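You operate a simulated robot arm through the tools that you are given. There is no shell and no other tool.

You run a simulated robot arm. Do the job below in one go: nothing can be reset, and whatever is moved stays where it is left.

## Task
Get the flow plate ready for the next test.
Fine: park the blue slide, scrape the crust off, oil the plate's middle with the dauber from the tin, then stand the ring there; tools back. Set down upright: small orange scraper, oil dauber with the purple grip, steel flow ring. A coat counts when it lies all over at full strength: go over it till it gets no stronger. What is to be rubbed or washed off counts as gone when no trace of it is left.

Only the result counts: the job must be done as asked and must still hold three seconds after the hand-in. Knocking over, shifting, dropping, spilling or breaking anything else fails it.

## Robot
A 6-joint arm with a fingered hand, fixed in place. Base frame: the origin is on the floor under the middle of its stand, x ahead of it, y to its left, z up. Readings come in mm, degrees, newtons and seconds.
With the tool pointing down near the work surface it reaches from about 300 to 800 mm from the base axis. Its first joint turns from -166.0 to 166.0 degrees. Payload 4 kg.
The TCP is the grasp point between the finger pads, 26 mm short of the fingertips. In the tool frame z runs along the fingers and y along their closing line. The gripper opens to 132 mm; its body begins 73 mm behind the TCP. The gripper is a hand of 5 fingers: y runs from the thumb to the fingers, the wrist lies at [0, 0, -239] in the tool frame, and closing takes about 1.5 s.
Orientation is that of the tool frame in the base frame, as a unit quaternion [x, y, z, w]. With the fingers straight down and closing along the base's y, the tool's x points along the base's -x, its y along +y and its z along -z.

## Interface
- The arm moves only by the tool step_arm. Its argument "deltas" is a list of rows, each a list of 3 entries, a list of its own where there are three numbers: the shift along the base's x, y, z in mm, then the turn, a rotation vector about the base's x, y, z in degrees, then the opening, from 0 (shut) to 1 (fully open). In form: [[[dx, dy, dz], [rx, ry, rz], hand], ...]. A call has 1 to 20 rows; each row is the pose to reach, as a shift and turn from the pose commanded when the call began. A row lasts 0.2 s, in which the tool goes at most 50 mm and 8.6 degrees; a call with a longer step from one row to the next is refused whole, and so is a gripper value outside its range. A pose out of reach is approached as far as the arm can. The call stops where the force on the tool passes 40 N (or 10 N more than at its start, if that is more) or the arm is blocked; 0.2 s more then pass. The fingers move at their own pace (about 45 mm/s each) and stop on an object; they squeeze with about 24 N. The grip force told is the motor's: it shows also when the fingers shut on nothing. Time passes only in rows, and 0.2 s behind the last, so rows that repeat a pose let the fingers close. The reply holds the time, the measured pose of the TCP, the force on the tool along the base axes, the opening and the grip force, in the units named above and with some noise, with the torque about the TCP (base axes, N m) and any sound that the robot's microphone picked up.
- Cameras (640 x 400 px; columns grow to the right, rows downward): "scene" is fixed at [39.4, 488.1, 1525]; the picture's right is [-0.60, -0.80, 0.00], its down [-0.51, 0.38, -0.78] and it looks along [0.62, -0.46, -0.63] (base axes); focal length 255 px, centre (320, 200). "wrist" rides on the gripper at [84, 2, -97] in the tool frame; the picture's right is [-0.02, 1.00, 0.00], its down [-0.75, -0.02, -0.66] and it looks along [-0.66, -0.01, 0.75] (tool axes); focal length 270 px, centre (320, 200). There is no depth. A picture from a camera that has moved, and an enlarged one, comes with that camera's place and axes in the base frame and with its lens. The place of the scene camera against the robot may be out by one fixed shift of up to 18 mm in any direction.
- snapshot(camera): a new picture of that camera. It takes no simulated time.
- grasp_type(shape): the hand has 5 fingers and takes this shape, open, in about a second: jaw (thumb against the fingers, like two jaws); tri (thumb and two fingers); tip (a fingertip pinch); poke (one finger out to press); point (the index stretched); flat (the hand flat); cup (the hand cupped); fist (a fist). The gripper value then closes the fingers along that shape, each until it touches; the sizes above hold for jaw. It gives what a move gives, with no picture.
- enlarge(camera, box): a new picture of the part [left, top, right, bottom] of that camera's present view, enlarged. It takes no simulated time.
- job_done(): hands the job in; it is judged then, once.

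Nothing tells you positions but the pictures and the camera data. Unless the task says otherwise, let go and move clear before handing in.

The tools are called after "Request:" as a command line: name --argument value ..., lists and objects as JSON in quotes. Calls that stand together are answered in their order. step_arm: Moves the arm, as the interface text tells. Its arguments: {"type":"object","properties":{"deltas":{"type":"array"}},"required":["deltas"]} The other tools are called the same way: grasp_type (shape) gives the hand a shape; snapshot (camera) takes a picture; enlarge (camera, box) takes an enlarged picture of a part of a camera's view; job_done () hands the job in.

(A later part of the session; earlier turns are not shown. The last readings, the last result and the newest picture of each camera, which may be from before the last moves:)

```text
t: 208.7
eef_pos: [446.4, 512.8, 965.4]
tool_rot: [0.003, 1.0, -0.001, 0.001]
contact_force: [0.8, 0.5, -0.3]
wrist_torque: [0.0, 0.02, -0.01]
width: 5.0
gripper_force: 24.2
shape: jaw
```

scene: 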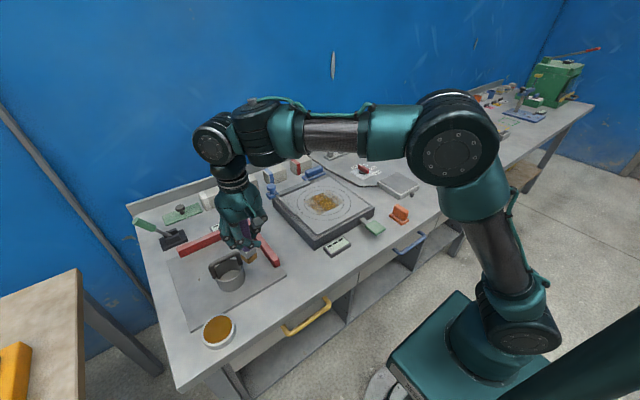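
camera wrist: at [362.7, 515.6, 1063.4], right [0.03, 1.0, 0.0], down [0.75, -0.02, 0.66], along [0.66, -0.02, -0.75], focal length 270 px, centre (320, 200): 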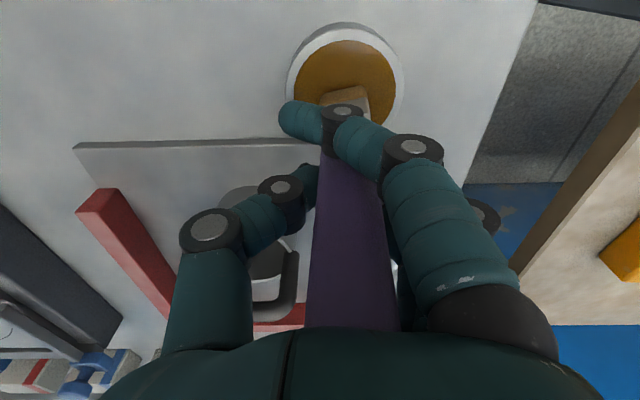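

Request:
step_arm --deltas '[[[0, 0, -0.8], [0, 0, 0], 0.0], [[0, 0, -1.6], [0, 0, 0], 0.0], [[0, 0, -2.2], [0, 0, 0], 0.0]]'

Request:
enlarge --camera "scene" --box '[190, 280, 250, 350]'

```text
t: 209.5
eef_pos: [445.4, 513.1, 963.9]
tool_rot: [0.002, 1.0, -0.001, 0.0]
contact_force: [-0.2, 0.2, 7.2]
wrist_torque: [-0.03, -0.08, -0.02]
width: 4.9
gripper_force: 24.6
shape: jaw
```

```text
5.71 times, centred on (220, 315) of scene
camera zoom: at [39.4, 488.1, 1525.0], right [-0.6, -0.8, 0.0], down [-0.51, 0.38, -0.78], along [0.62, -0.46, -0.63], focal length 1457 px, centre (891, -457)
```

zoom: 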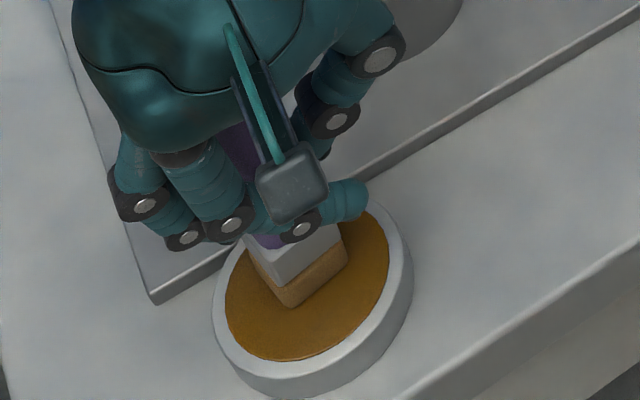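

Request:
step_arm --deltas '[[[0, 0, -0.3], [0, 0, 0], 0.0], [[0, 0, -0.3], [0, 0, 0], 0.0], [[0, 0, 5], [0, 0, 0], 0.0], [[0, 0, 20], [0, 0, 0], 0.0], [[0, 0, 50], [0, 0, 0], 0.0], [[0, 0, 90], [0, 0, 0], 0.0], [[0, 0, 120], [0, 0, 0], 0.0], [[12, -43, 120], [0, 0, 0], 0.0], [[24, -86, 120], [0, 0, 0], 0.0], [[36, -129, 120], [0, 0, 0], 0.0], [[48, -172, 120], [0, 0, 0], 0.0], [[60, -215, 120], [0, 0, 0], 0.0], [[72, -258, 120], [0, 0, 0], 0.0], [[84, -301, 120], [0, 0, 0], 0.0], [[96, -344, 120], [0, 0, 0], 0.0], [[108, -387, 120], [0, 0, 0], 0.0], [[120, -430, 120], [0, 0, 0], 0.0], [[132, -473, 120], [0, 0, 0], 0.0], [[146, -511, 105], [0, 0, 0], 0.0], [[146, -511, 70], [0, 0, 0], 0.0]]'

Request:
snapshot --camera "wrist"

Request:
enlarge --camera "scene" --box '[290, 140, 370, 220]'

```text
t: 213.7
eef_pos: [587.1, 2.4, 1031.5]
tool_rot: [0.002, 1.0, 0.0, 0.001]
contact_force: [-0.1, -0.2, -1.2]
wrist_torque: [-0.01, -0.02, 0.02]
width: 4.9
gripper_force: 24.2
shape: jaw
```

```text
taken
camera wrist: at [503.8, 3.5, 1129.0], right [0.03, 1.0, 0.0], down [0.75, -0.02, 0.66], along [0.66, -0.02, -0.75], focal length 270 px, centre (320, 200)
```

wrist: 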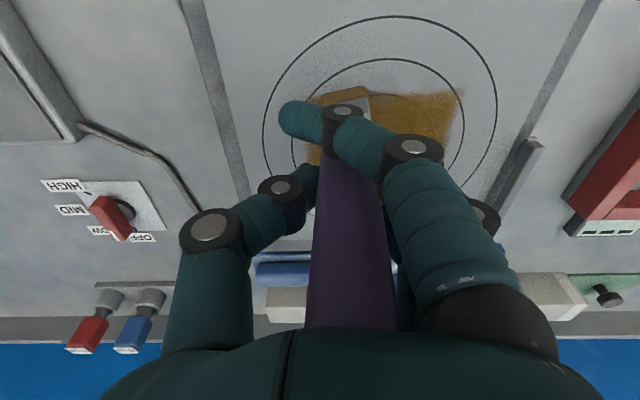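

```text
5.00 times, centred on (330, 180) of scene
camera zoom: at [39.4, 488.1, 1525.0], right [-0.6, -0.8, 0.0], down [-0.51, 0.38, -0.78], along [0.62, -0.46, -0.63], focal length 1275 px, centre (270, 300)
```

zoom: 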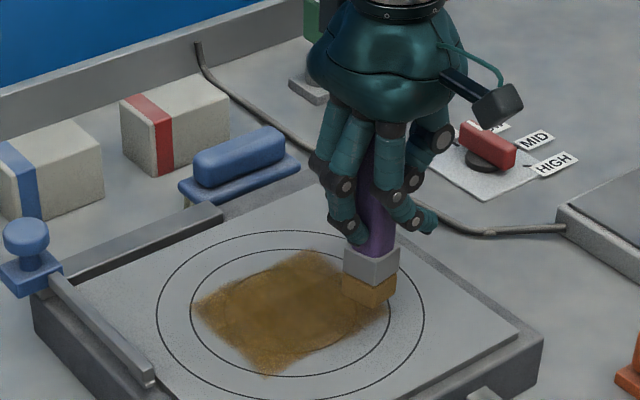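

The dauber hangs straight and is well loaded; its foot is now about +18 mm in y from the TCP. I'll touch down at the front right corner and run the perimeter.

Request:
step_arm --deltas '[[[0, -10, -10], [0, 0, 0], 0.0], [[0, -10, -22], [0, 0, 0], 0.0], [[0, -10, -28], [0, 0, 0], 0.0], [[0, -10, -30.5], [0, 0, 0], 0.0], [[0, -10, -31], [0, 0, 0], 0.0]]'

Request:
step_arm --deltas '[[[0, 0, -0.6], [0, 0, 0], 0.0], [[0, 0, -1.0], [0, 0, 0], 0.0], [[0, 0, -1.0], [0, 0, 0], 0.0]]'

```text
t: 214.9
eef_pos: [591.3, -9.6, 1001.2]
tool_rot: [0.003, 1.0, -0.001, 0.0]
contact_force: [0.4, 0.3, -0.7]
wrist_torque: [0.0, -0.04, 0.02]
width: 5.0
gripper_force: 23.9
shape: jaw
```

```text
t: 215.7
eef_pos: [590.6, -9.5, 1000.3]
tool_rot: [0.002, 1.0, -0.001, 0.001]
contact_force: [1.1, -0.3, -0.8]
wrist_torque: [-0.04, -0.01, 0.02]
width: 4.8
gripper_force: 23.5
shape: jaw
```

Request:
step_arm --deltas '[[[0, 0, -0.6], [0, 0, 0], 0.0], [[0, 0, -1.0], [0, 0, 0], 0.0], [[0, 0, -1.0], [0, 0, 0], 0.0]]'

```text
t: 216.5
eef_pos: [591.6, -7.8, 1000.5]
tool_rot: [0.003, 1.0, -0.001, 0.001]
contact_force: [-3.0, 0.0, 10.1]
wrist_torque: [0.02, 0.12, 0.03]
width: 4.6
gripper_force: 24.6
shape: jaw
```

Request:
step_arm --deltas '[[[14, 0, 0], [0, 0, 0], 0.0], [[28, 0, 0], [0, 0, 0], 0.0], [[42, 0, 0], [0, 0, 0], 0.0], [[56, 0, 0], [0, 0, 0], 0.0], [[70, 0, 0], [0, 0, 0], 0.0], [[82, 0, 0], [0, 0, 0], 0.0], [[82, 14, 0.2], [0, 0, 0], 0.0], [[82, 28, 0.2], [0, 0, 0], 0.0], [[82, 42, 0.2], [0, 0, 0], 0.0], [[82, 56, 0.2], [0, 0, 0], 0.0], [[82, 70, 0.2], [0, 0, 0], 0.0], [[82, 83, 0.2], [0, 0, 0], 0.0], [[68, 83, 0.3], [0, 0, 0], 0.0], [[54, 83, 0.3], [0, 0, 0], 0.0], [[40, 83, 0.4], [0, 0, 0], 0.0], [[26, 83, 0.4], [0, 0, 0], 0.0], [[12, 83, 0.5], [0, 0, 0], 0.0], [[0, 83, 0.5], [0, 0, 0], 0.0]]'

Request:
enlarge --camera "scene" --box '[300, 150, 360, 220]'

Request:
snapshot --camera "wrist"

```text
t: 220.3
eef_pos: [591.5, 72.5, 1000.4]
tool_rot: [0.002, 1.0, -0.001, -0.001]
contact_force: [0.3, -0.3, 1.6]
wrist_torque: [-0.03, -0.08, -0.02]
width: 4.7
gripper_force: 23.8
shape: jaw
```

```text
5.71 times, centred on (330, 185) of scene
camera zoom: at [39.4, 488.1, 1525.0], right [-0.6, -0.8, 0.0], down [-0.51, 0.38, -0.78], along [0.62, -0.46, -0.63], focal length 1457 px, centre (263, 286)
```

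zoom: 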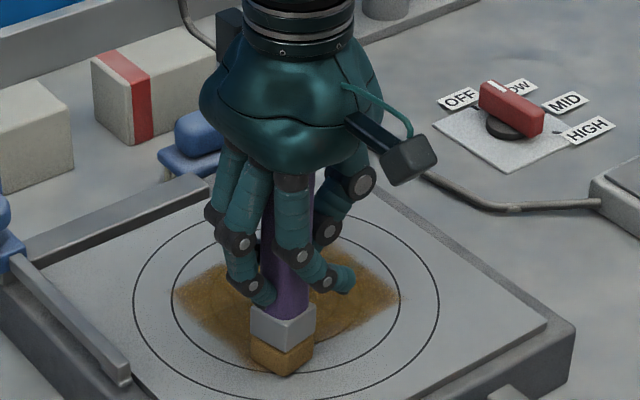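

```text
taken
camera wrist: at [507.9, 74.9, 1096.8], right [0.03, 1.0, 0.0], down [0.75, -0.02, 0.66], along [0.66, -0.02, -0.75], focal length 270 px, centre (320, 200)
```

wrist: 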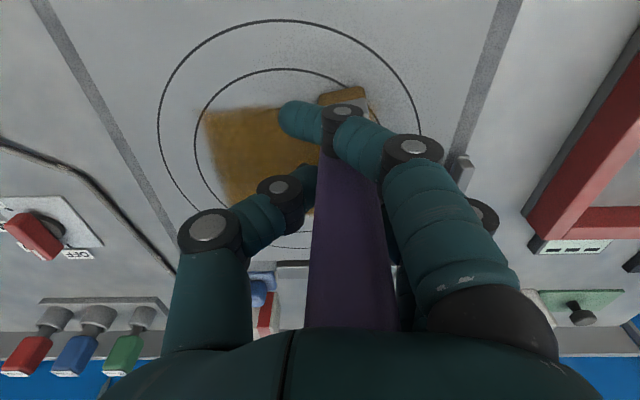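

Request:
step_arm --deltas '[[[0, 0, -0.4], [0, 0, 0], 0.0], [[0, -14, -0.4], [0, 0, 0], 0.0], [[0, -28, -0.4], [0, 0, 0], 0.0], [[0, -42, -0.4], [0, 0, 0], 0.0], [[0, -56, -0.4], [0, 0, 0], 0.0], [[0, -70, -0.4], [0, 0, 0], 0.0], [[0, -81, -0.4], [0, 0, 0], 0.0], [[12, -68, -0.2], [0, 0, 0], 0.0], [[24, -68, -0.2], [0, 0, 0], 0.0], [[38, -68, -0.3], [0, 0, 0], 0.0], [[52, -68, -0.3], [0, 0, 0], 0.0], [[66, -68, -0.4], [0, 0, 0], 0.0], [[76, -56, -0.4], [0, 0, 0], 0.0], [[64, -48, -0.2], [0, 0, 0], 0.0], [[50, -48, -0.1], [0, 0, 0], 0.0], [[36, -48, -0.1], [0, 0, 0], 0.0], [[22, -48, 0], [0, 0, 0], 0.0], [[8, -48, 0], [0, 0, 0], 0.0]]'

Request:
enlarge --camera "scene" --box '[300, 150, 360, 220]'

```text
t: 224.1
eef_pos: [599.4, 26.1, 999.3]
tool_rot: [0.003, 1.0, -0.001, 0.001]
contact_force: [2.5, -0.4, 12.1]
wrist_torque: [0.02, -0.42, -0.01]
width: 5.0
gripper_force: 23.9
shape: jaw
```

```text
5.71 times, centred on (330, 185) of scene
camera zoom: at [39.4, 488.1, 1525.0], right [-0.6, -0.8, 0.0], down [-0.51, 0.38, -0.78], along [0.62, -0.46, -0.63], focal length 1457 px, centre (263, 286)
```

zoom: 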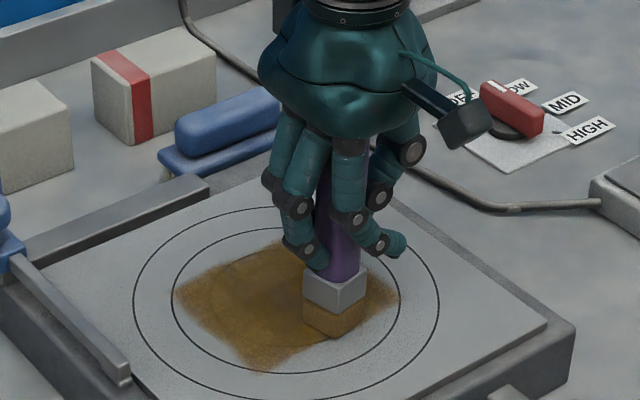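

Request:
step_arm --deltas '[[[0, 14, 0], [0, 0, 0], 0.0], [[14, 14, -0.2], [0, 0, 0], 0.0], [[28, 14, -0.3], [0, 0, 0], 0.0], [[42, 14, -0.3], [0, 0, 0], 0.0], [[56, 14, -0.3], [0, 0, 0], 0.0], [[70, 14, -0.3], [0, 0, 0], 0.0], [[74, 28, 0], [0, 0, 0], 0.0], [[60, 28, 0], [0, 0, 0], 0.0], [[46, 28, 0], [0, 0, 0], 0.0], [[32, 28, 0], [0, 0, 0], 0.0], [[18, 28, 0.1], [0, 0, 0], 0.0], [[4, 28, 0.2], [0, 0, 0], 0.0], [[-6, 38, 0.3], [0, 0, 0], 0.0], [[-6, 38, 6], [0, 0, 0], 0.0], [[-6, 48, 30], [0, 0, 0], 0.0], [[-20, 85, 55], [0, 0, 0], 0.0], [[-35, 125, 75], [0, 0, 0], 0.0], [[-50, 165, 90], [0, 0, 0], 0.0], [[-65, 205, 90], [0, 0, 0], 0.0], [[-80, 245, 90], [0, 0, 0], 0.0]]'

Request:
enlarge --camera "scene" --box '[304, 185, 344, 210]'

Request:
snapshot --camera "wrist"

Request:
enlarge --camera "scene" --box '[220, 160, 380, 260]'

```text
t: 228.3
eef_pos: [519.5, 272.7, 1089.3]
tool_rot: [0.002, 1.0, -0.002, 0.0]
contact_force: [-0.4, -0.9, -1.5]
wrist_torque: [0.01, -0.03, 0.0]
width: 5.0
gripper_force: 23.8
shape: jaw
```

```text
16.00 times, centred on (324, 198) of scene
camera zoom: at [39.4, 488.1, 1525.0], right [-0.6, -0.8, 0.0], down [-0.51, 0.38, -0.78], along [0.62, -0.46, -0.63], focal length 4079 px, centre (256, 240)
```

zoom: 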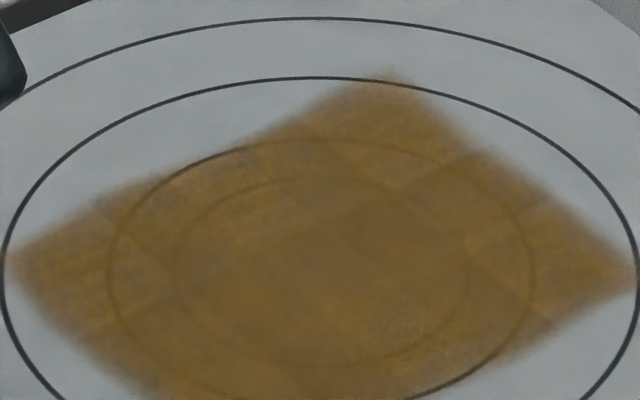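

```text
taken
camera wrist: at [436.0, 275.1, 1187.4], right [0.03, 1.0, 0.0], down [0.75, -0.02, 0.66], along [0.66, -0.02, -0.75], focal length 270 px, centre (320, 200)
```

wrist: 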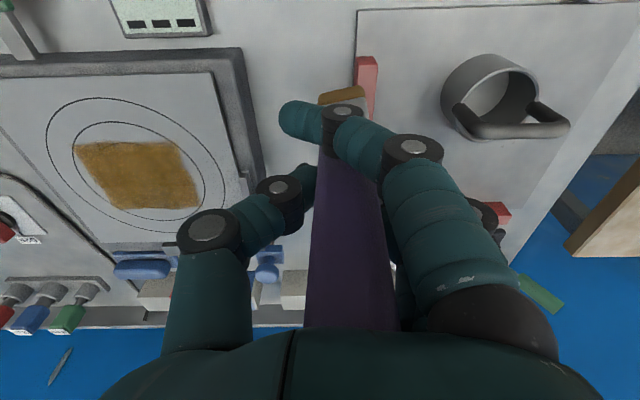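

```text
4.00 times, centred on (300, 210) of scene
camera zoom: at [39.4, 488.1, 1525.0], right [-0.6, -0.8, 0.0], down [-0.51, 0.38, -0.78], along [0.62, -0.46, -0.63], focal length 1020 px, centre (400, 160)
```

zoom: 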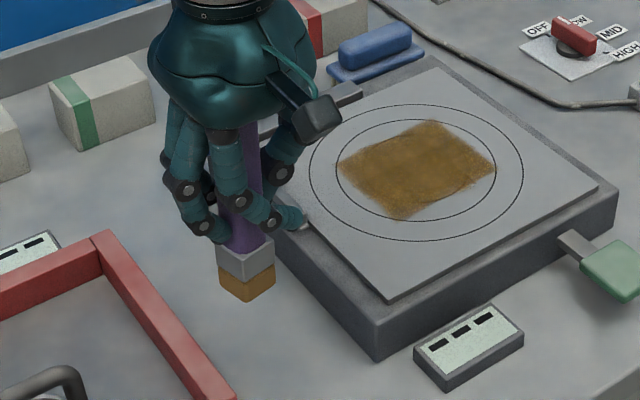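

No change any more, and the pad kept its oil, so the coat is at full strength all over. Now the dauber goes back to its place near (429, 390). I'll carry it over while turning the hand to take out its slight lean and twist.

Request:
step_arm --deltas '[[[-22, 26, 0], [-0.9, 0, -3], 0.0], [[-45, 52, 0], [-1.8, 0, -6], 0.0], [[-68, 78, 0], [-2.7, 0, -9], 0.0], [[-90, 104, 0], [-3.5, 0, -12], 0.0], [[-90, 104, -40], [-3.5, 0, -12], 0.0], [[-90, 104, -80], [-3.5, 0, -12], 0.0], [[-90, 104, -110], [-3.5, 0, -12], 0.0], [[-90, 104, -125], [-3.5, 0, -12], 0.0], [[-90, 104, -125], [-3.5, 0, -12], 0.0]]'

Request:
snapshot --camera "wrist"

Request:
enlarge --camera "scene" --box '[220, 230, 300, 310]'

```text
t: 230.3
eef_pos: [426.9, 373.8, 964.8]
tool_rot: [0.108, 0.994, -0.031, 0.0]
contact_force: [0.0, -0.8, -0.9]
wrist_torque: [0.0, 0.0, -0.03]
width: 5.1
gripper_force: 23.8
shape: jaw
```

```text
taken
camera wrist: at [346.3, 398.8, 1060.2], right [0.23, 0.97, -0.06], down [0.74, -0.13, 0.66], along [0.64, -0.2, -0.75], focal length 270 px, centre (320, 200)
```

wrist: 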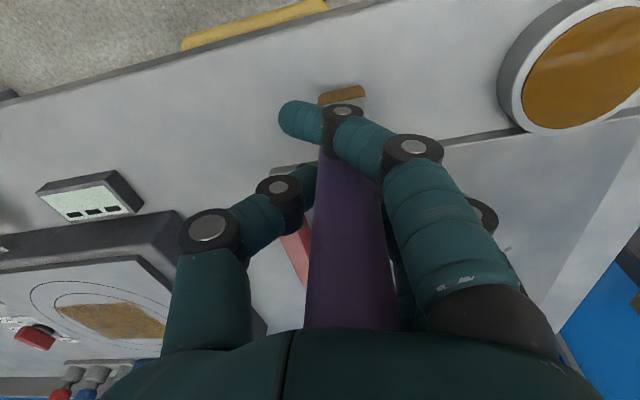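

```text
5.00 times, centred on (260, 270) of scene
camera zoom: at [39.4, 488.1, 1525.0], right [-0.6, -0.8, 0.0], down [-0.51, 0.38, -0.78], along [0.62, -0.46, -0.63], focal length 1275 px, centre (620, -150)
```

zoom: 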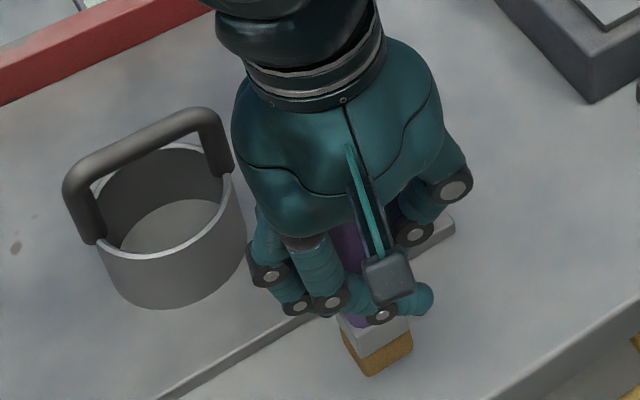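

The foot lines up with the bench edge. It sits about 5 mm short in x and 4 mm short in y of the old spot, so I'll correct that and lower toward the bench.

Request:
step_arm --deltas '[[[3, 2, -4], [0, 0, 0], 0.0], [[5, 4, -9], [0, 0, 0], 0.0], [[5, 4, -14], [0, 0, 0], 0.0], [[5, 4, -18], [0, 0, 0], 0.0], [[5, 4, -18], [0, 0, 0], 0.0]]'

Request:
enlarge --camera "scene" --box '[190, 235, 290, 310]'

Request:
snapshot --camera "wrist"

```text
t: 231.5
eef_pos: [433.8, 378.6, 946.3]
tool_rot: [0.107, 0.994, -0.031, 0.0]
contact_force: [-0.7, 0.2, -1.0]
wrist_torque: [0.02, -0.03, 0.01]
width: 5.1
gripper_force: 24.1
shape: jaw
```

```text
5.33 times, centred on (240, 272) of scene
camera zoom: at [39.4, 488.1, 1525.0], right [-0.6, -0.8, 0.0], down [-0.51, 0.38, -0.78], along [0.62, -0.46, -0.63], focal length 1360 px, centre (747, -187)
```

zoom: 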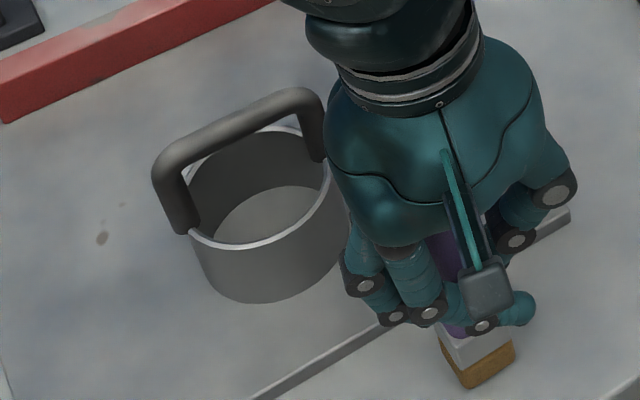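

```text
taken
camera wrist: at [352.9, 403.5, 1042.2], right [0.23, 0.97, -0.06], down [0.74, -0.13, 0.66], along [0.64, -0.2, -0.75], focal length 270 px, centre (320, 200)
```

wrist: 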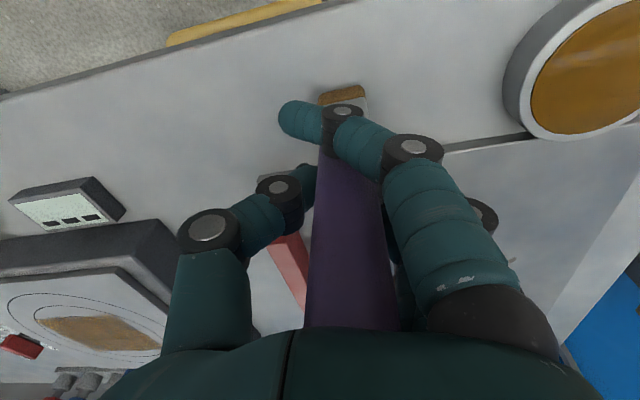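

Compared with the first picture, the foot is within a millimetre or two of its old spot. I'll lower it the last few millimetres.

Request:
step_arm --deltas '[[[0, 0, -1], [0, 0, 0], 0.0], [[0, 0, -2], [0, 0, 0], 0.0], [[0, 0, -3], [0, 0, 0], 0.0]]'

```text
t: 232.3
eef_pos: [434.1, 379.6, 944.0]
tool_rot: [0.107, 0.994, -0.031, 0.001]
contact_force: [-0.3, 0.2, -0.9]
wrist_torque: [-0.04, -0.05, 0.03]
width: 4.9
gripper_force: 24.0
shape: jaw
```

Request:
step_arm --deltas '[[[0, 0, -1], [0, 0, 0], 0.0], [[0, 0, -2], [0, 0, 0], 0.0], [[0, 0, -2], [0, 0, 0], 0.0]]'

```text
t: 233.1
eef_pos: [435.0, 378.7, 941.9]
tool_rot: [0.107, 0.994, -0.03, 0.001]
contact_force: [-1.3, -0.5, 9.2]
wrist_torque: [0.26, 0.03, 0.04]
width: 4.9
gripper_force: 24.5
shape: jaw
```

It's on the bench at 9 N. I'll open slowly and check that it stands by itself before rising.

Request:
step_arm --deltas '[[[0, 0, 0], [0, 0, 0], 0.05], [[0, 0, 0], [0, 0, 0], 0.1], [[0, 0, 0], [0, 0, 0], 0.2], [[0, 0, 0], [0, 0, 0], 0.3], [[0, 0, 0], [0, 0, 0], 0.4], [[0, 0, 0], [0, 0, 0], 0.5], [[0, 0, 0], [0, 0, 0], 0.6], [[0, 0, 0], [0, 0, 0], 0.7], [[0, 0, 0], [0, 0, 0], 0.8], [[0, 0, 0], [0, 0, 0], 0.8]]'

Request:
snapshot --camera "wrist"

Request:
enlarge --camera "scene" --box '[190, 235, 290, 310]'

```text
t: 235.3
eef_pos: [434.8, 378.1, 941.3]
tool_rot: [0.107, 0.994, -0.032, 0.0]
contact_force: [-1.1, -0.7, 8.9]
wrist_torque: [0.12, -0.03, 0.02]
width: 105.3
gripper_force: 0.0
shape: jaw
```

```text
taken
camera wrist: at [353.9, 403.2, 1037.3], right [0.23, 0.97, -0.06], down [0.74, -0.13, 0.66], along [0.64, -0.2, -0.75], focal length 270 px, centre (320, 200)
```

wrist: 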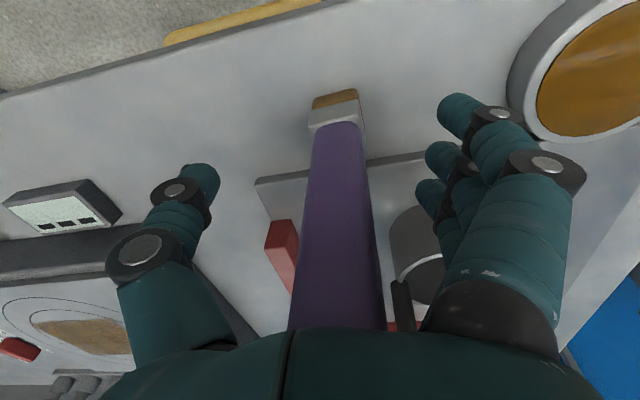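

```text
5.33 times, centred on (240, 272) of scene
camera zoom: at [39.4, 488.1, 1525.0], right [-0.6, -0.8, 0.0], down [-0.51, 0.38, -0.78], along [0.62, -0.46, -0.63], focal length 1360 px, centre (747, -187)
```

zoom: 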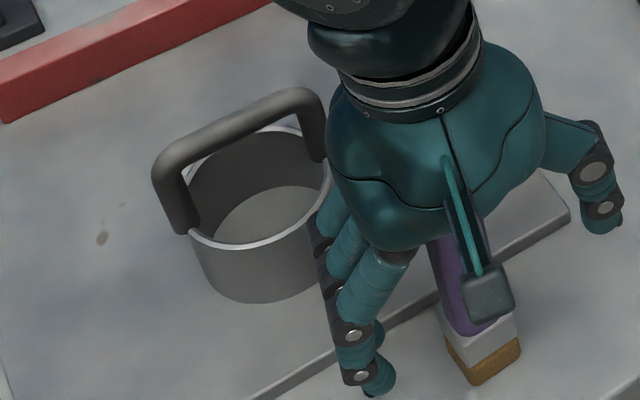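

The dauber stands on its own. I'll rise straight up, slowly at first.

Request:
step_arm --deltas '[[[0, 0, 2], [0, 0, 0], 0.8], [[0, 0, 6], [0, 0, 0], 0.9], [[0, 0, 16], [0, 0, 0], 1.0], [[0, 0, 40], [0, 0, 0], 1.0], [[0, 0, 80], [0, 0, 0], 1.0], [[0, 0, 120], [0, 0, 0], 1.0], [[0, 0, 150], [0, 0, 0], 1.0], [[0, 0, 150], [0, 0, 0], 1.0]]'

Request:
snapshot --camera "wrist"

Request:
enlarge --camera "scene" --box '[190, 235, 290, 310]'

```text
t: 237.1
eef_pos: [435.3, 381.8, 1094.8]
tool_rot: [0.107, 0.994, -0.032, -0.001]
contact_force: [-0.7, -0.5, -0.1]
wrist_torque: [-0.03, 0.02, -0.03]
width: 131.9
gripper_force: 0.0
shape: jaw
```

```text
taken
camera wrist: at [354.4, 406.5, 1189.6], right [0.23, 0.97, -0.06], down [0.74, -0.13, 0.66], along [0.64, -0.2, -0.75], focal length 270 px, centre (320, 200)
```

wrist: 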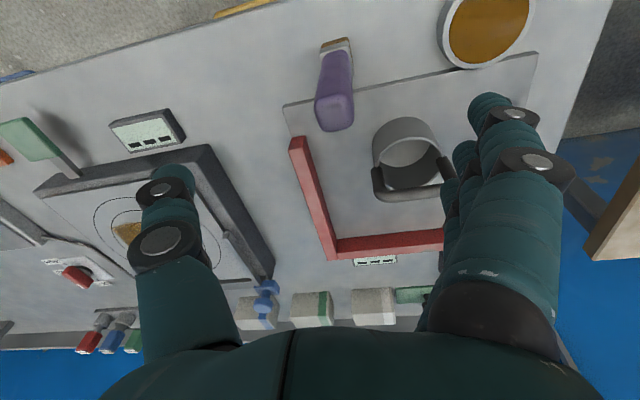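

```text
5.33 times, centred on (240, 272) of scene
camera zoom: at [39.4, 488.1, 1525.0], right [-0.6, -0.8, 0.0], down [-0.51, 0.38, -0.78], along [0.62, -0.46, -0.63], focal length 1360 px, centre (747, -187)
```

zoom: 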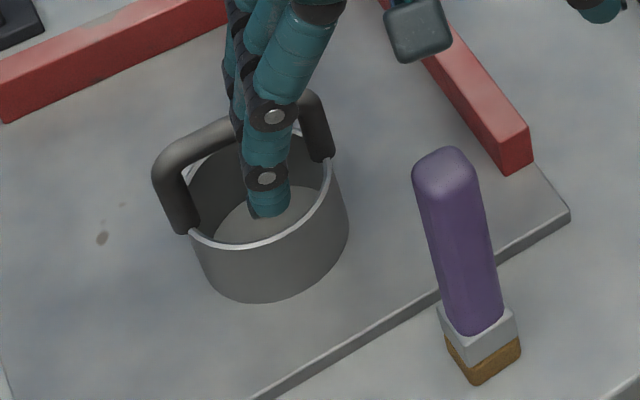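

The dauber stands upright in its old place, within 3-4 mm. Next is the ring, whose handle bar runs along y. I'll level the hand and take a straight view of it.

Request:
step_arm --deltas '[[[10, 15, 10], [1, 0, 4], 1.0], [[20, 30, 20], [2, 0, 8], 1.0], [[30, 45, 25], [3.5, 0, 12], 1.0], [[40, 62, 25], [3.5, 0, 12], 1.0], [[40, 62, 25], [3.5, 0, 12], 1.0]]'

Request:
snapshot --camera "wrist"

Request:
enlarge --camera "wrist" --box '[230, 60, 430, 200]'

```text
t: 238.3
eef_pos: [473.9, 441.5, 1115.5]
tool_rot: [0.002, 1.0, -0.001, 0.0]
contact_force: [0.9, -0.6, 0.1]
wrist_torque: [-0.03, -0.01, -0.02]
width: 132.0
gripper_force: 0.1
shape: jaw
```

```text
taken
camera wrist: at [391.1, 442.9, 1213.5], right [0.03, 1.0, 0.0], down [0.75, -0.02, 0.66], along [0.66, -0.02, -0.75], focal length 270 px, centre (320, 200)
```

wrist: 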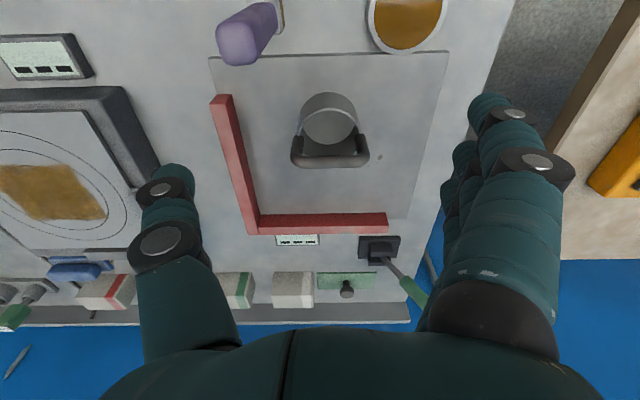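

```text
2.86 times, centred on (330, 130) of wrist
camera zoom: at [391.1, 442.9, 1213.5], right [0.03, 1.0, 0.0], down [0.75, -0.02, 0.66], along [0.66, -0.02, -0.75], focal length 772 px, centre (291, 400)
```

zoom: 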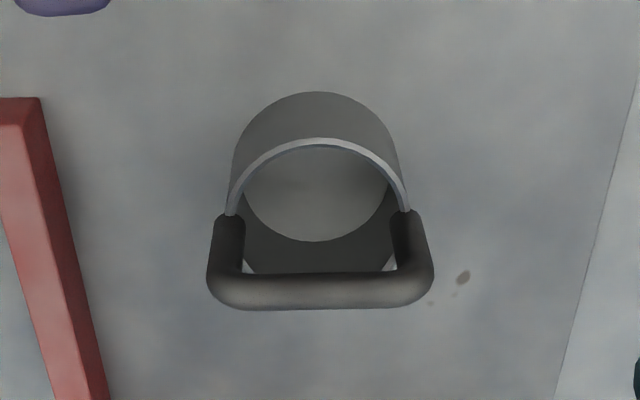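

The ring's handle bar triangulates to about (548, 448, 970), with the rim near z 923. I'll turn the hand a quarter turn so it closes along x, above the bar.

Request:
step_arm --deltas '[[[6, 0, 0], [0, 0, -8], 1.0], [[12, 1, 0], [0, 0, -16], 1.0], [[19, 2, 0], [0, 0, -24], 1.0], [[25, 2, 0], [0, 0, -32], 1.0], [[32, 3, 0], [0, 0, -40], 1.0], [[38, 3, 0], [0, 0, -48], 1.0], [[45, 4, 0], [0, 0, -56], 1.0], [[52, 4, 0], [0, 0, -64], 1.0], [[58, 5, 0], [0, 0, -72], 1.0], [[64, 5, 0], [0, 0, -80], 1.0], [[69.5, 5, 0], [0, 0, -88], 1.0], [[69.5, 5, 0], [0, 0, -90], 1.0], [[69.5, 5, 0], [0, 0, -90], 1.0]]'

Request:
snapshot --camera "wrist"

Request:
snapshot --camera "scene"

```text
t: 241.1
eef_pos: [542.5, 446.6, 1116.6]
tool_rot: [0.709, 0.705, 0.0, -0.001]
contact_force: [0.1, 0.0, 0.1]
wrist_torque: [-0.02, 0.0, -0.02]
width: 131.9
gripper_force: 0.1
shape: jaw
```

```text
taken
camera wrist: at [545.9, 530.1, 1213.2], right [1.0, -0.03, 0.0], down [-0.02, -0.75, 0.66], along [-0.02, -0.66, -0.75], focal length 270 px, centre (320, 200)
```

wrist: 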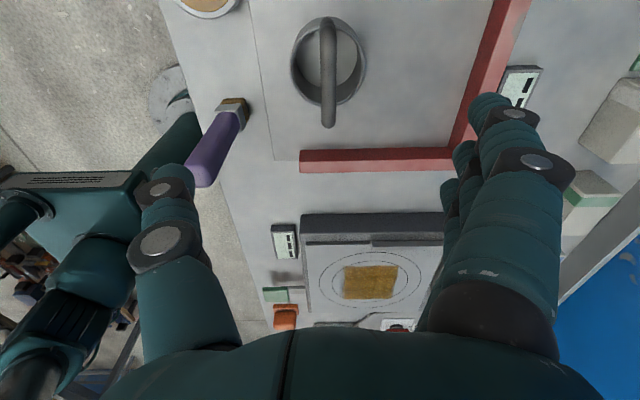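

```text
taken
```

scene: 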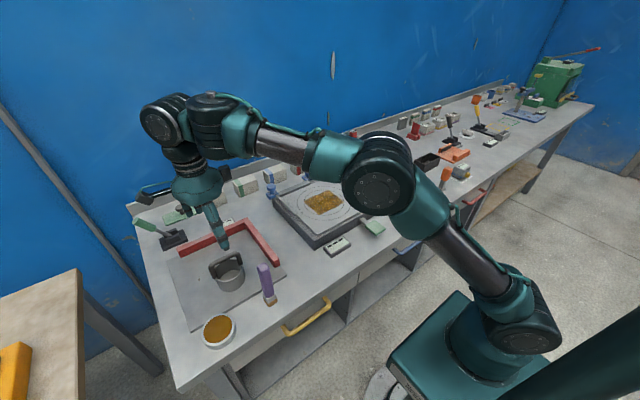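

Looking along the bar it sits near x 550, y 450. I'll narrow the hand and come down halfway to check the alignment, keeping clear of the dauber.

Request:
step_arm --deltas '[[[1, 2, -20], [0, 0, 0], 0.7], [[1, 4, -45], [0, 0, 0], 0.55], [[1, 4, -75], [0, 0, 0], 0.5], [[1, 4, -95], [0, 0, 0], 0.5], [[1, 4, -95], [0, 0, 0], 0.5], [[1, 4, -95], [0, 0, 0], 0.5]]'

Request:
snapshot --camera "wrist"

Request:
enlarge --camera "scene" --box '[170, 200, 310, 310]'

```text
t: 242.5
eef_pos: [547.0, 449.5, 1022.2]
tool_rot: [0.709, 0.705, -0.001, -0.001]
contact_force: [0.5, -0.5, -0.7]
wrist_torque: [-0.02, 0.02, 0.0]
width: 67.1
gripper_force: 0.0
shape: jaw
```

```text
taken
camera wrist: at [549.6, 533.3, 1118.4], right [1.0, -0.03, 0.0], down [-0.02, -0.75, 0.66], along [-0.02, -0.66, -0.75], focal length 270 px, centre (320, 200)
```

wrist: 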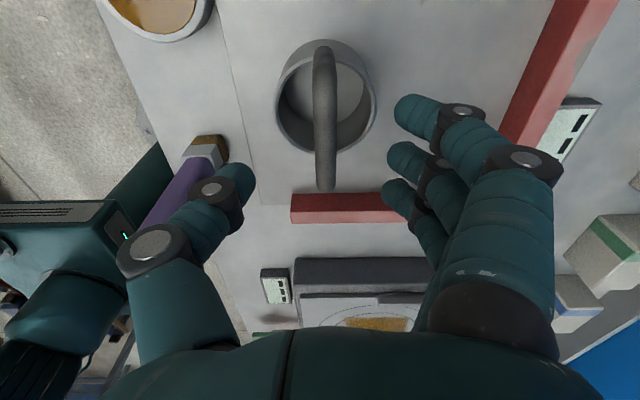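

```text
3.64 times, centred on (240, 255) of scene
camera zoom: at [39.4, 488.1, 1525.0], right [-0.6, -0.8, 0.0], down [-0.51, 0.38, -0.78], along [0.62, -0.46, -0.63], focal length 927 px, centre (611, 0)
```

zoom: 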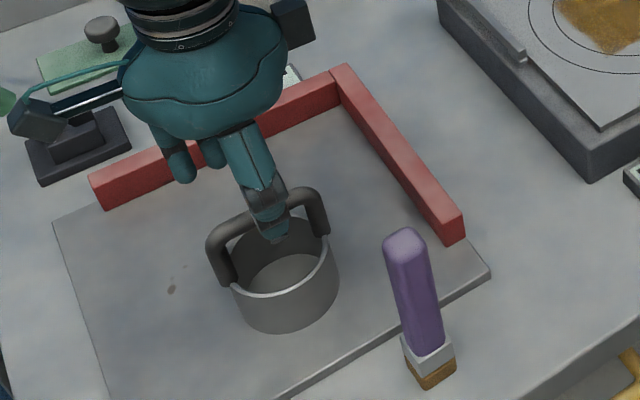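

The bar is centred between thumb and fingers, and the dauber is well clear of the thumb. I'll lower to the bar's height and close on it.

Request:
step_arm --deltas '[[[-2.5, 2, -20], [0, 0, 0], 0.5], [[-2.5, 2, -40], [0, 0, 0], 0.5], [[-2.5, 2, -52], [0, 0, 0], 0.5], [[-2.5, 2, -56], [0, 0, 0], 0.5], [[-2.5, 2, -56], [0, 0, 0], 0.5]]'

Request:
snapshot --camera "wrist"

Request:
enlarge --camera "scene" --box '[170, 220, 290, 310]'

```text
t: 243.7
eef_pos: [543.6, 453.4, 967.0]
tool_rot: [0.709, 0.706, 0.0, -0.001]
contact_force: [0.0, -0.1, 0.2]
wrist_torque: [-0.01, 0.01, -0.01]
width: 66.8
gripper_force: 0.1
shape: jaw
```

```text
taken
camera wrist: at [546.2, 537.1, 1062.6], right [1.0, -0.03, 0.0], down [-0.02, -0.75, 0.66], along [-0.02, -0.66, -0.75], focal length 270 px, centre (320, 200)
```

wrist: 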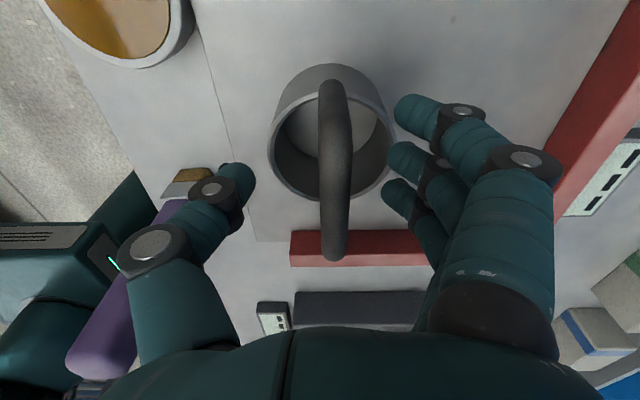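

```text
4.44 times, centred on (230, 265) of scene
camera zoom: at [39.4, 488.1, 1525.0], right [-0.6, -0.8, 0.0], down [-0.51, 0.38, -0.78], along [0.62, -0.46, -0.63], focal length 1133 px, centre (720, -89)
```

zoom: 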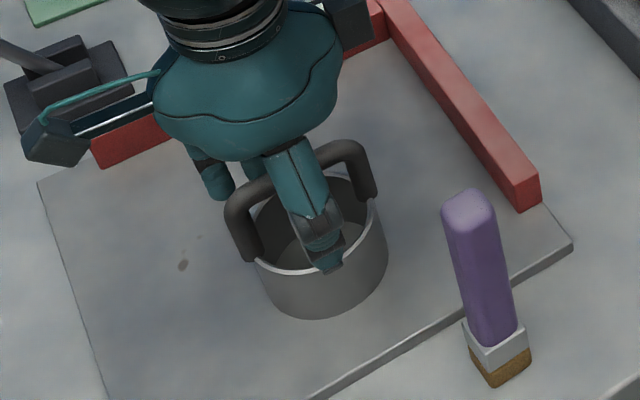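

Request:
step_arm --deltas '[[[0, 0, 0], [0, 0, 0], 0.4], [[0, 0, 0], [0, 0, 0], 0.3], [[0, 0, 0], [0, 0, 0], 0.2], [[0, 0, 0], [0, 0, 0], 0.1], [[0, 0, 0], [0, 0, 0], 0.0], [[0, 0, 0], [0, 0, 0], 0.0], [[0, 0, 0], [0, 0, 0], 0.0], [[0, 0, 0], [0, 0, 0], 0.0]]'

Request:
snapshot --camera "wrist"

Request:
enlarge --camera "scene" --box '[170, 220, 290, 310]'

```text
t: 245.5
eef_pos: [543.5, 453.8, 966.6]
tool_rot: [0.709, 0.705, -0.001, 0.0]
contact_force: [1.5, -0.1, 1.3]
wrist_torque: [-0.01, -0.21, 0.03]
width: 0.0
gripper_force: 24.1
shape: jaw
```

```text
taken
camera wrist: at [546.2, 537.0, 1063.0], right [1.0, -0.03, 0.0], down [-0.02, -0.75, 0.66], along [-0.02, -0.66, -0.75], focal length 270 px, centre (320, 200)
```

wrist: 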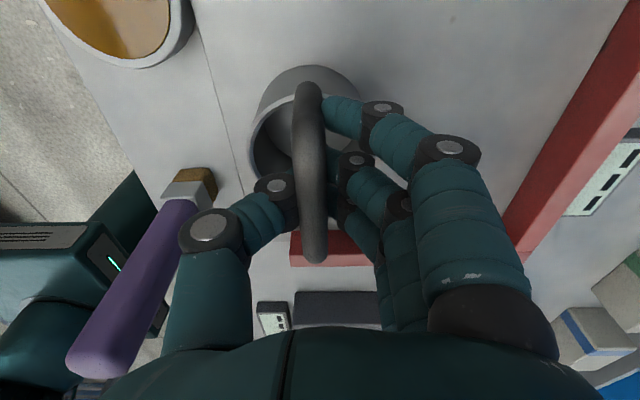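

```text
4.44 times, centred on (230, 265) of scene
camera zoom: at [39.4, 488.1, 1525.0], right [-0.6, -0.8, 0.0], down [-0.51, 0.38, -0.78], along [0.62, -0.46, -0.63], focal length 1133 px, centre (720, -89)
```

zoom: 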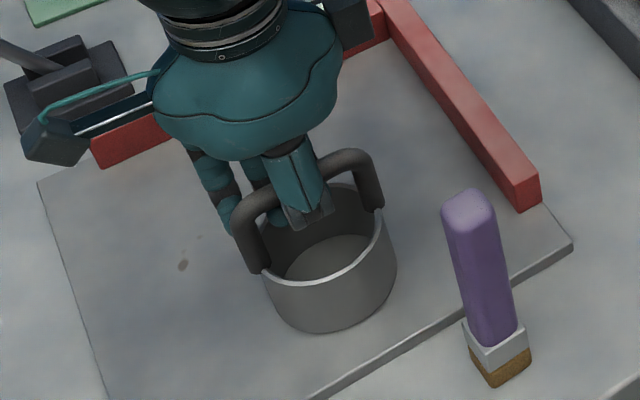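

The fingers closed around under the bar and drew the ring about 10 mm toward -x; it's caged securely. I'll lift slowly and check how it hangs.

Request:
step_arm --deltas '[[[0, 0, 2], [0, 0, 0], 0.0], [[0, 0, 6], [0, 0, 0], 0.0], [[0, 0, 12], [0, 0, 0], 0.0], [[0, 0, 20], [0, 0, 0], 0.0], [[0, 0, 30], [0, 0, 0], 0.0], [[0, 0, 30], [0, 0, 0], 0.0]]'

Request:
snapshot --camera "wrist"

Request:
enlarge --camera "scene" --box '[170, 210, 290, 300]'

```text
t: 246.9
eef_pos: [542.8, 452.6, 994.7]
tool_rot: [0.708, 0.706, 0.0, -0.001]
contact_force: [-0.7, 0.4, -1.6]
wrist_torque: [0.02, -0.08, 0.0]
width: 0.0
gripper_force: 24.3
shape: jaw
```

```text
taken
camera wrist: at [546.1, 536.4, 1092.0], right [1.0, -0.03, 0.0], down [-0.02, -0.75, 0.66], along [-0.02, -0.66, -0.75], focal length 270 px, centre (320, 200)
```

wrist: 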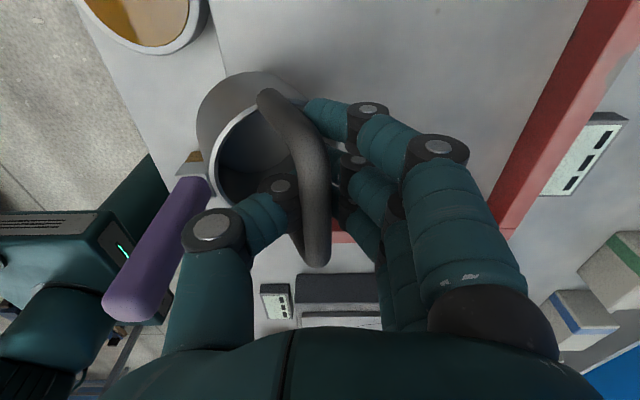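

```text
4.44 times, centred on (230, 255) of scene
camera zoom: at [39.4, 488.1, 1525.0], right [-0.6, -0.8, 0.0], down [-0.51, 0.38, -0.78], along [0.62, -0.46, -0.63], focal length 1133 px, centre (720, -44)
```

zoom: 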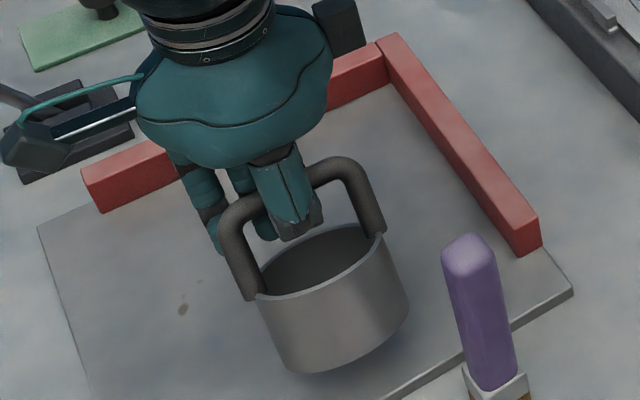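

The ring came up tilted, with its bottom swung toward -x, because the fingers closed below the bar instead of on it. I'll lower it back onto the mat, moving slightly away from the dauber, and grip higher.

Request:
step_arm --deltas '[[[6, 0, 0], [0, 0, 0], 0.0], [[10, 0, -6], [0, 0, 0], 0.0], [[10, 0, -12], [0, 0, 0], 0.0], [[10, 0, -16], [0, 0, 0], 0.0], [[10, 0, -16], [0, 0, 0], 0.0]]'

Request:
enlarge --camera "scene" --box '[170, 210, 290, 300]'

```text
t: 248.1
eef_pos: [550.9, 452.1, 979.7]
tool_rot: [0.709, 0.705, 0.0, -0.001]
contact_force: [0.2, 0.4, -3.1]
wrist_torque: [0.03, -0.06, 0.02]
width: 0.0
gripper_force: 24.4
shape: jaw
```

```text
4.44 times, centred on (230, 255) of scene
camera zoom: at [39.4, 488.1, 1525.0], right [-0.6, -0.8, 0.0], down [-0.51, 0.38, -0.78], along [0.62, -0.46, -0.63], focal length 1133 px, centre (720, -44)
```

zoom: 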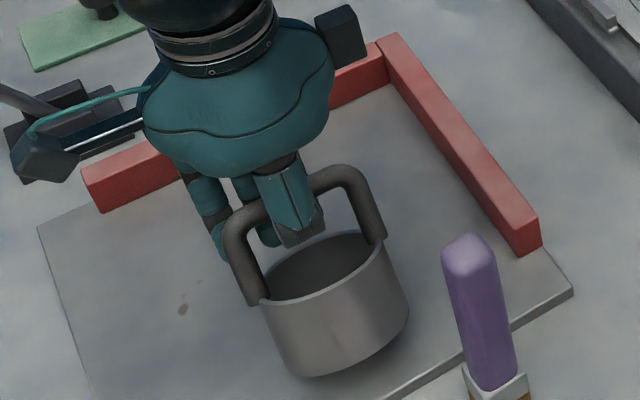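

Request:
step_arm --deltas '[[[0, 0, -2], [0, 0, 0], 0.0], [[0, 0, -4], [0, 0, 0], 0.0], [[0, 0, -6], [0, 0, 0], 0.0], [[0, 0, -8], [0, 0, 0], 0.0]]'

Request:
enlarge --camera "scene" --box '[170, 210, 290, 300]'

Request:
snapshot --camera "wrist"

```text
t: 249.1
eef_pos: [552.0, 452.6, 971.1]
tool_rot: [0.709, 0.705, -0.001, -0.001]
contact_force: [0.4, -1.3, -2.0]
wrist_torque: [0.0, -0.06, -0.03]
width: 0.0
gripper_force: 24.1
shape: jaw
```

```text
4.44 times, centred on (230, 255) of scene
camera zoom: at [39.4, 488.1, 1525.0], right [-0.6, -0.8, 0.0], down [-0.51, 0.38, -0.78], along [0.62, -0.46, -0.63], focal length 1133 px, centre (720, -44)
```

zoom: 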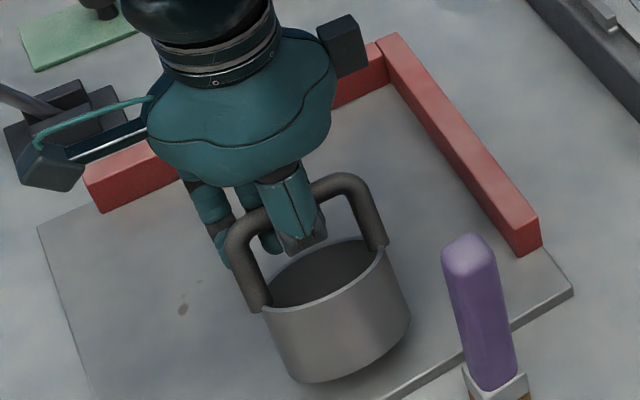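

```text
taken
camera wrist: at [555.2, 535.7, 1068.3], right [1.0, -0.03, 0.0], down [-0.02, -0.75, 0.66], along [-0.02, -0.66, -0.75], focal length 270 px, centre (320, 200)
```

wrist: 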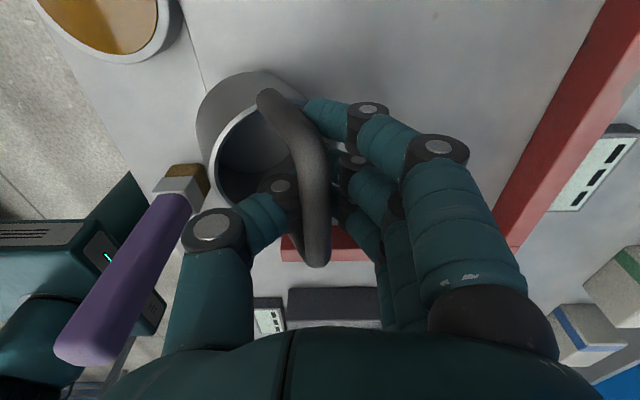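

The outer finger was pressing on one of the handle's legs and swung the ring. The ring now hangs only about 5 mm above the mat, so I'll ease the grip open little by little and let gravity bring it upright.

Request:
step_arm --deltas '[[[0, 0, 0], [0, 0, 0], 0.03], [[0, 0, 0], [0, 0, 0], 0.05], [[0, 0, 0], [0, 0, 0], 0.07], [[0, 0, 0], [0, 0, 0], 0.07]]'

Request:
enlarge --camera "scene" --box '[170, 210, 290, 300]'

Request:
snapshot --camera "wrist"

```text
t: 250.1
eef_pos: [552.1, 451.2, 971.4]
tool_rot: [0.709, 0.706, -0.001, -0.001]
contact_force: [-0.1, 0.2, -0.4]
wrist_torque: [-0.03, 0.0, 0.0]
width: 8.8
gripper_force: 0.0
shape: jaw
```

```text
4.44 times, centred on (230, 255) of scene
camera zoom: at [39.4, 488.1, 1525.0], right [-0.6, -0.8, 0.0], down [-0.51, 0.38, -0.78], along [0.62, -0.46, -0.63], focal length 1133 px, centre (720, -44)
```

zoom: 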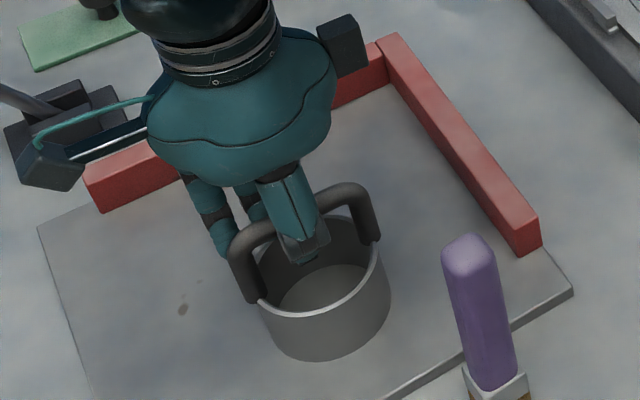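

```text
taken
camera wrist: at [555.2, 535.7, 1068.6], right [1.0, -0.03, 0.0], down [-0.02, -0.75, 0.66], along [-0.02, -0.66, -0.75], focal length 270 px, centre (320, 200)
```

wrist: 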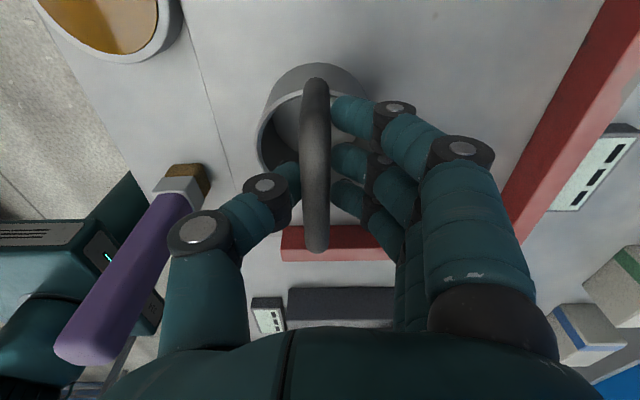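

The ring swung upright and now stands on the mat. I'll open wider, raise the hand about 11 mm and close again so the fingertips pinch the bar itself.

Request:
step_arm --deltas '[[[0, 0, 0], [0, 0, 0], 0.2], [[0, 0, 0], [0, 0, 0], 0.35], [[0, 0, 0], [0, 0, 0], 0.5], [[0, 0, 5], [0, 0, 0], 0.5], [[0, 0, 11], [0, 0, 0], 0.5], [[0, 0, 11], [0, 0, 0], 0.5]]'

Request:
snapshot --camera "wrist"

Request:
enlarge --camera "scene" --box '[170, 210, 290, 300]'

```text
t: 251.5
eef_pos: [551.9, 452.7, 983.6]
tool_rot: [0.709, 0.706, 0.0, 0.0]
contact_force: [-0.4, 0.3, 0.9]
wrist_torque: [-0.02, 0.02, 0.0]
width: 65.0
gripper_force: 0.1
shape: jaw
```

```text
taken
camera wrist: at [554.4, 535.6, 1079.7], right [1.0, -0.03, 0.0], down [-0.02, -0.75, 0.66], along [-0.02, -0.66, -0.75], focal length 270 px, centre (320, 200)
```

wrist: 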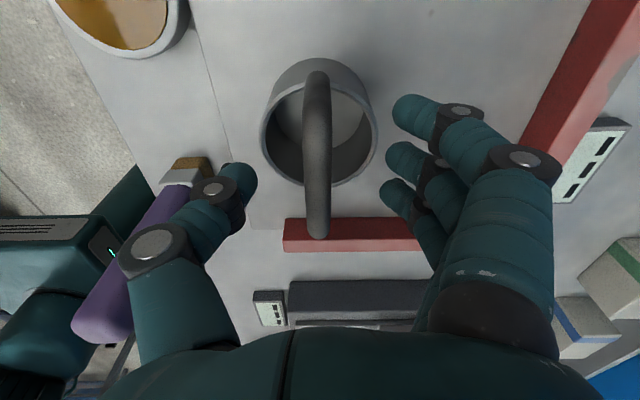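

```text
4.44 times, centred on (230, 255) of scene
camera zoom: at [39.4, 488.1, 1525.0], right [-0.6, -0.8, 0.0], down [-0.51, 0.38, -0.78], along [0.62, -0.46, -0.63], focal length 1133 px, centre (720, -44)
```

zoom: 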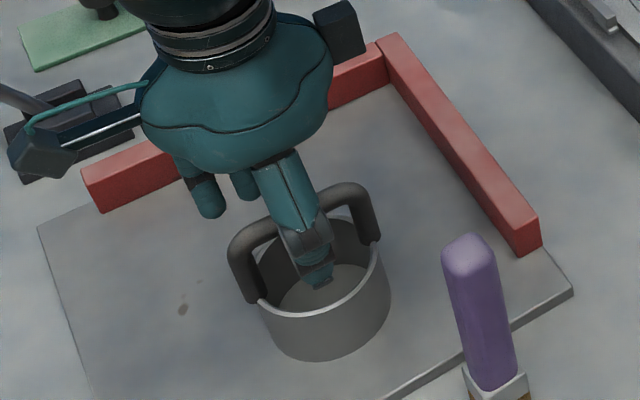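

Request:
step_arm --deltas '[[[0, 0, 1], [0, 0, 0], 0.4], [[0, 0, 1], [0, 0, 0], 0.3], [[0, 0, 1], [0, 0, 0], 0.2], [[0, 0, 1], [0, 0, 0], 0.12], [[0, 0, 1], [0, 0, 0], 0.06], [[0, 0, 1], [0, 0, 0], 0.0], [[0, 0, 1], [0, 0, 0], 0.0], [[0, 0, 1], [0, 0, 0], 0.0], [[0, 0, 1], [0, 0, 0], 0.0]]'

Request:
snapshot --camera "wrist"

Request:
enlarge --camera "scene" --box '[170, 210, 290, 300]'

```text
t: 253.5
eef_pos: [552.0, 452.3, 984.1]
tool_rot: [0.709, 0.705, -0.001, 0.0]
contact_force: [-0.6, -0.1, 0.5]
wrist_torque: [0.0, -0.02, -0.01]
width: 7.5
gripper_force: 23.8
shape: jaw
```

```text
taken
camera wrist: at [554.8, 535.6, 1080.7], right [1.0, -0.03, 0.0], down [-0.02, -0.75, 0.66], along [-0.02, -0.66, -0.75], focal length 270 px, centre (320, 200)
```

wrist: 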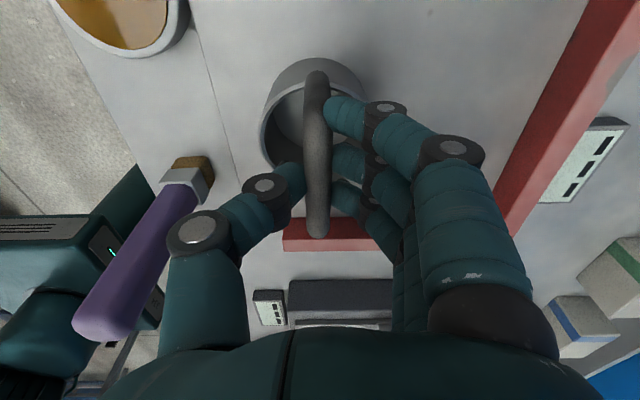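

```text
4.44 times, centred on (230, 255) of scene
camera zoom: at [39.4, 488.1, 1525.0], right [-0.6, -0.8, 0.0], down [-0.51, 0.38, -0.78], along [0.62, -0.46, -0.63], focal length 1133 px, centre (720, -44)
```

zoom: 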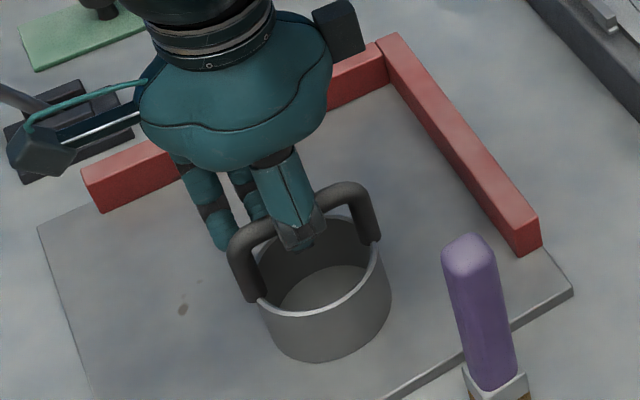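

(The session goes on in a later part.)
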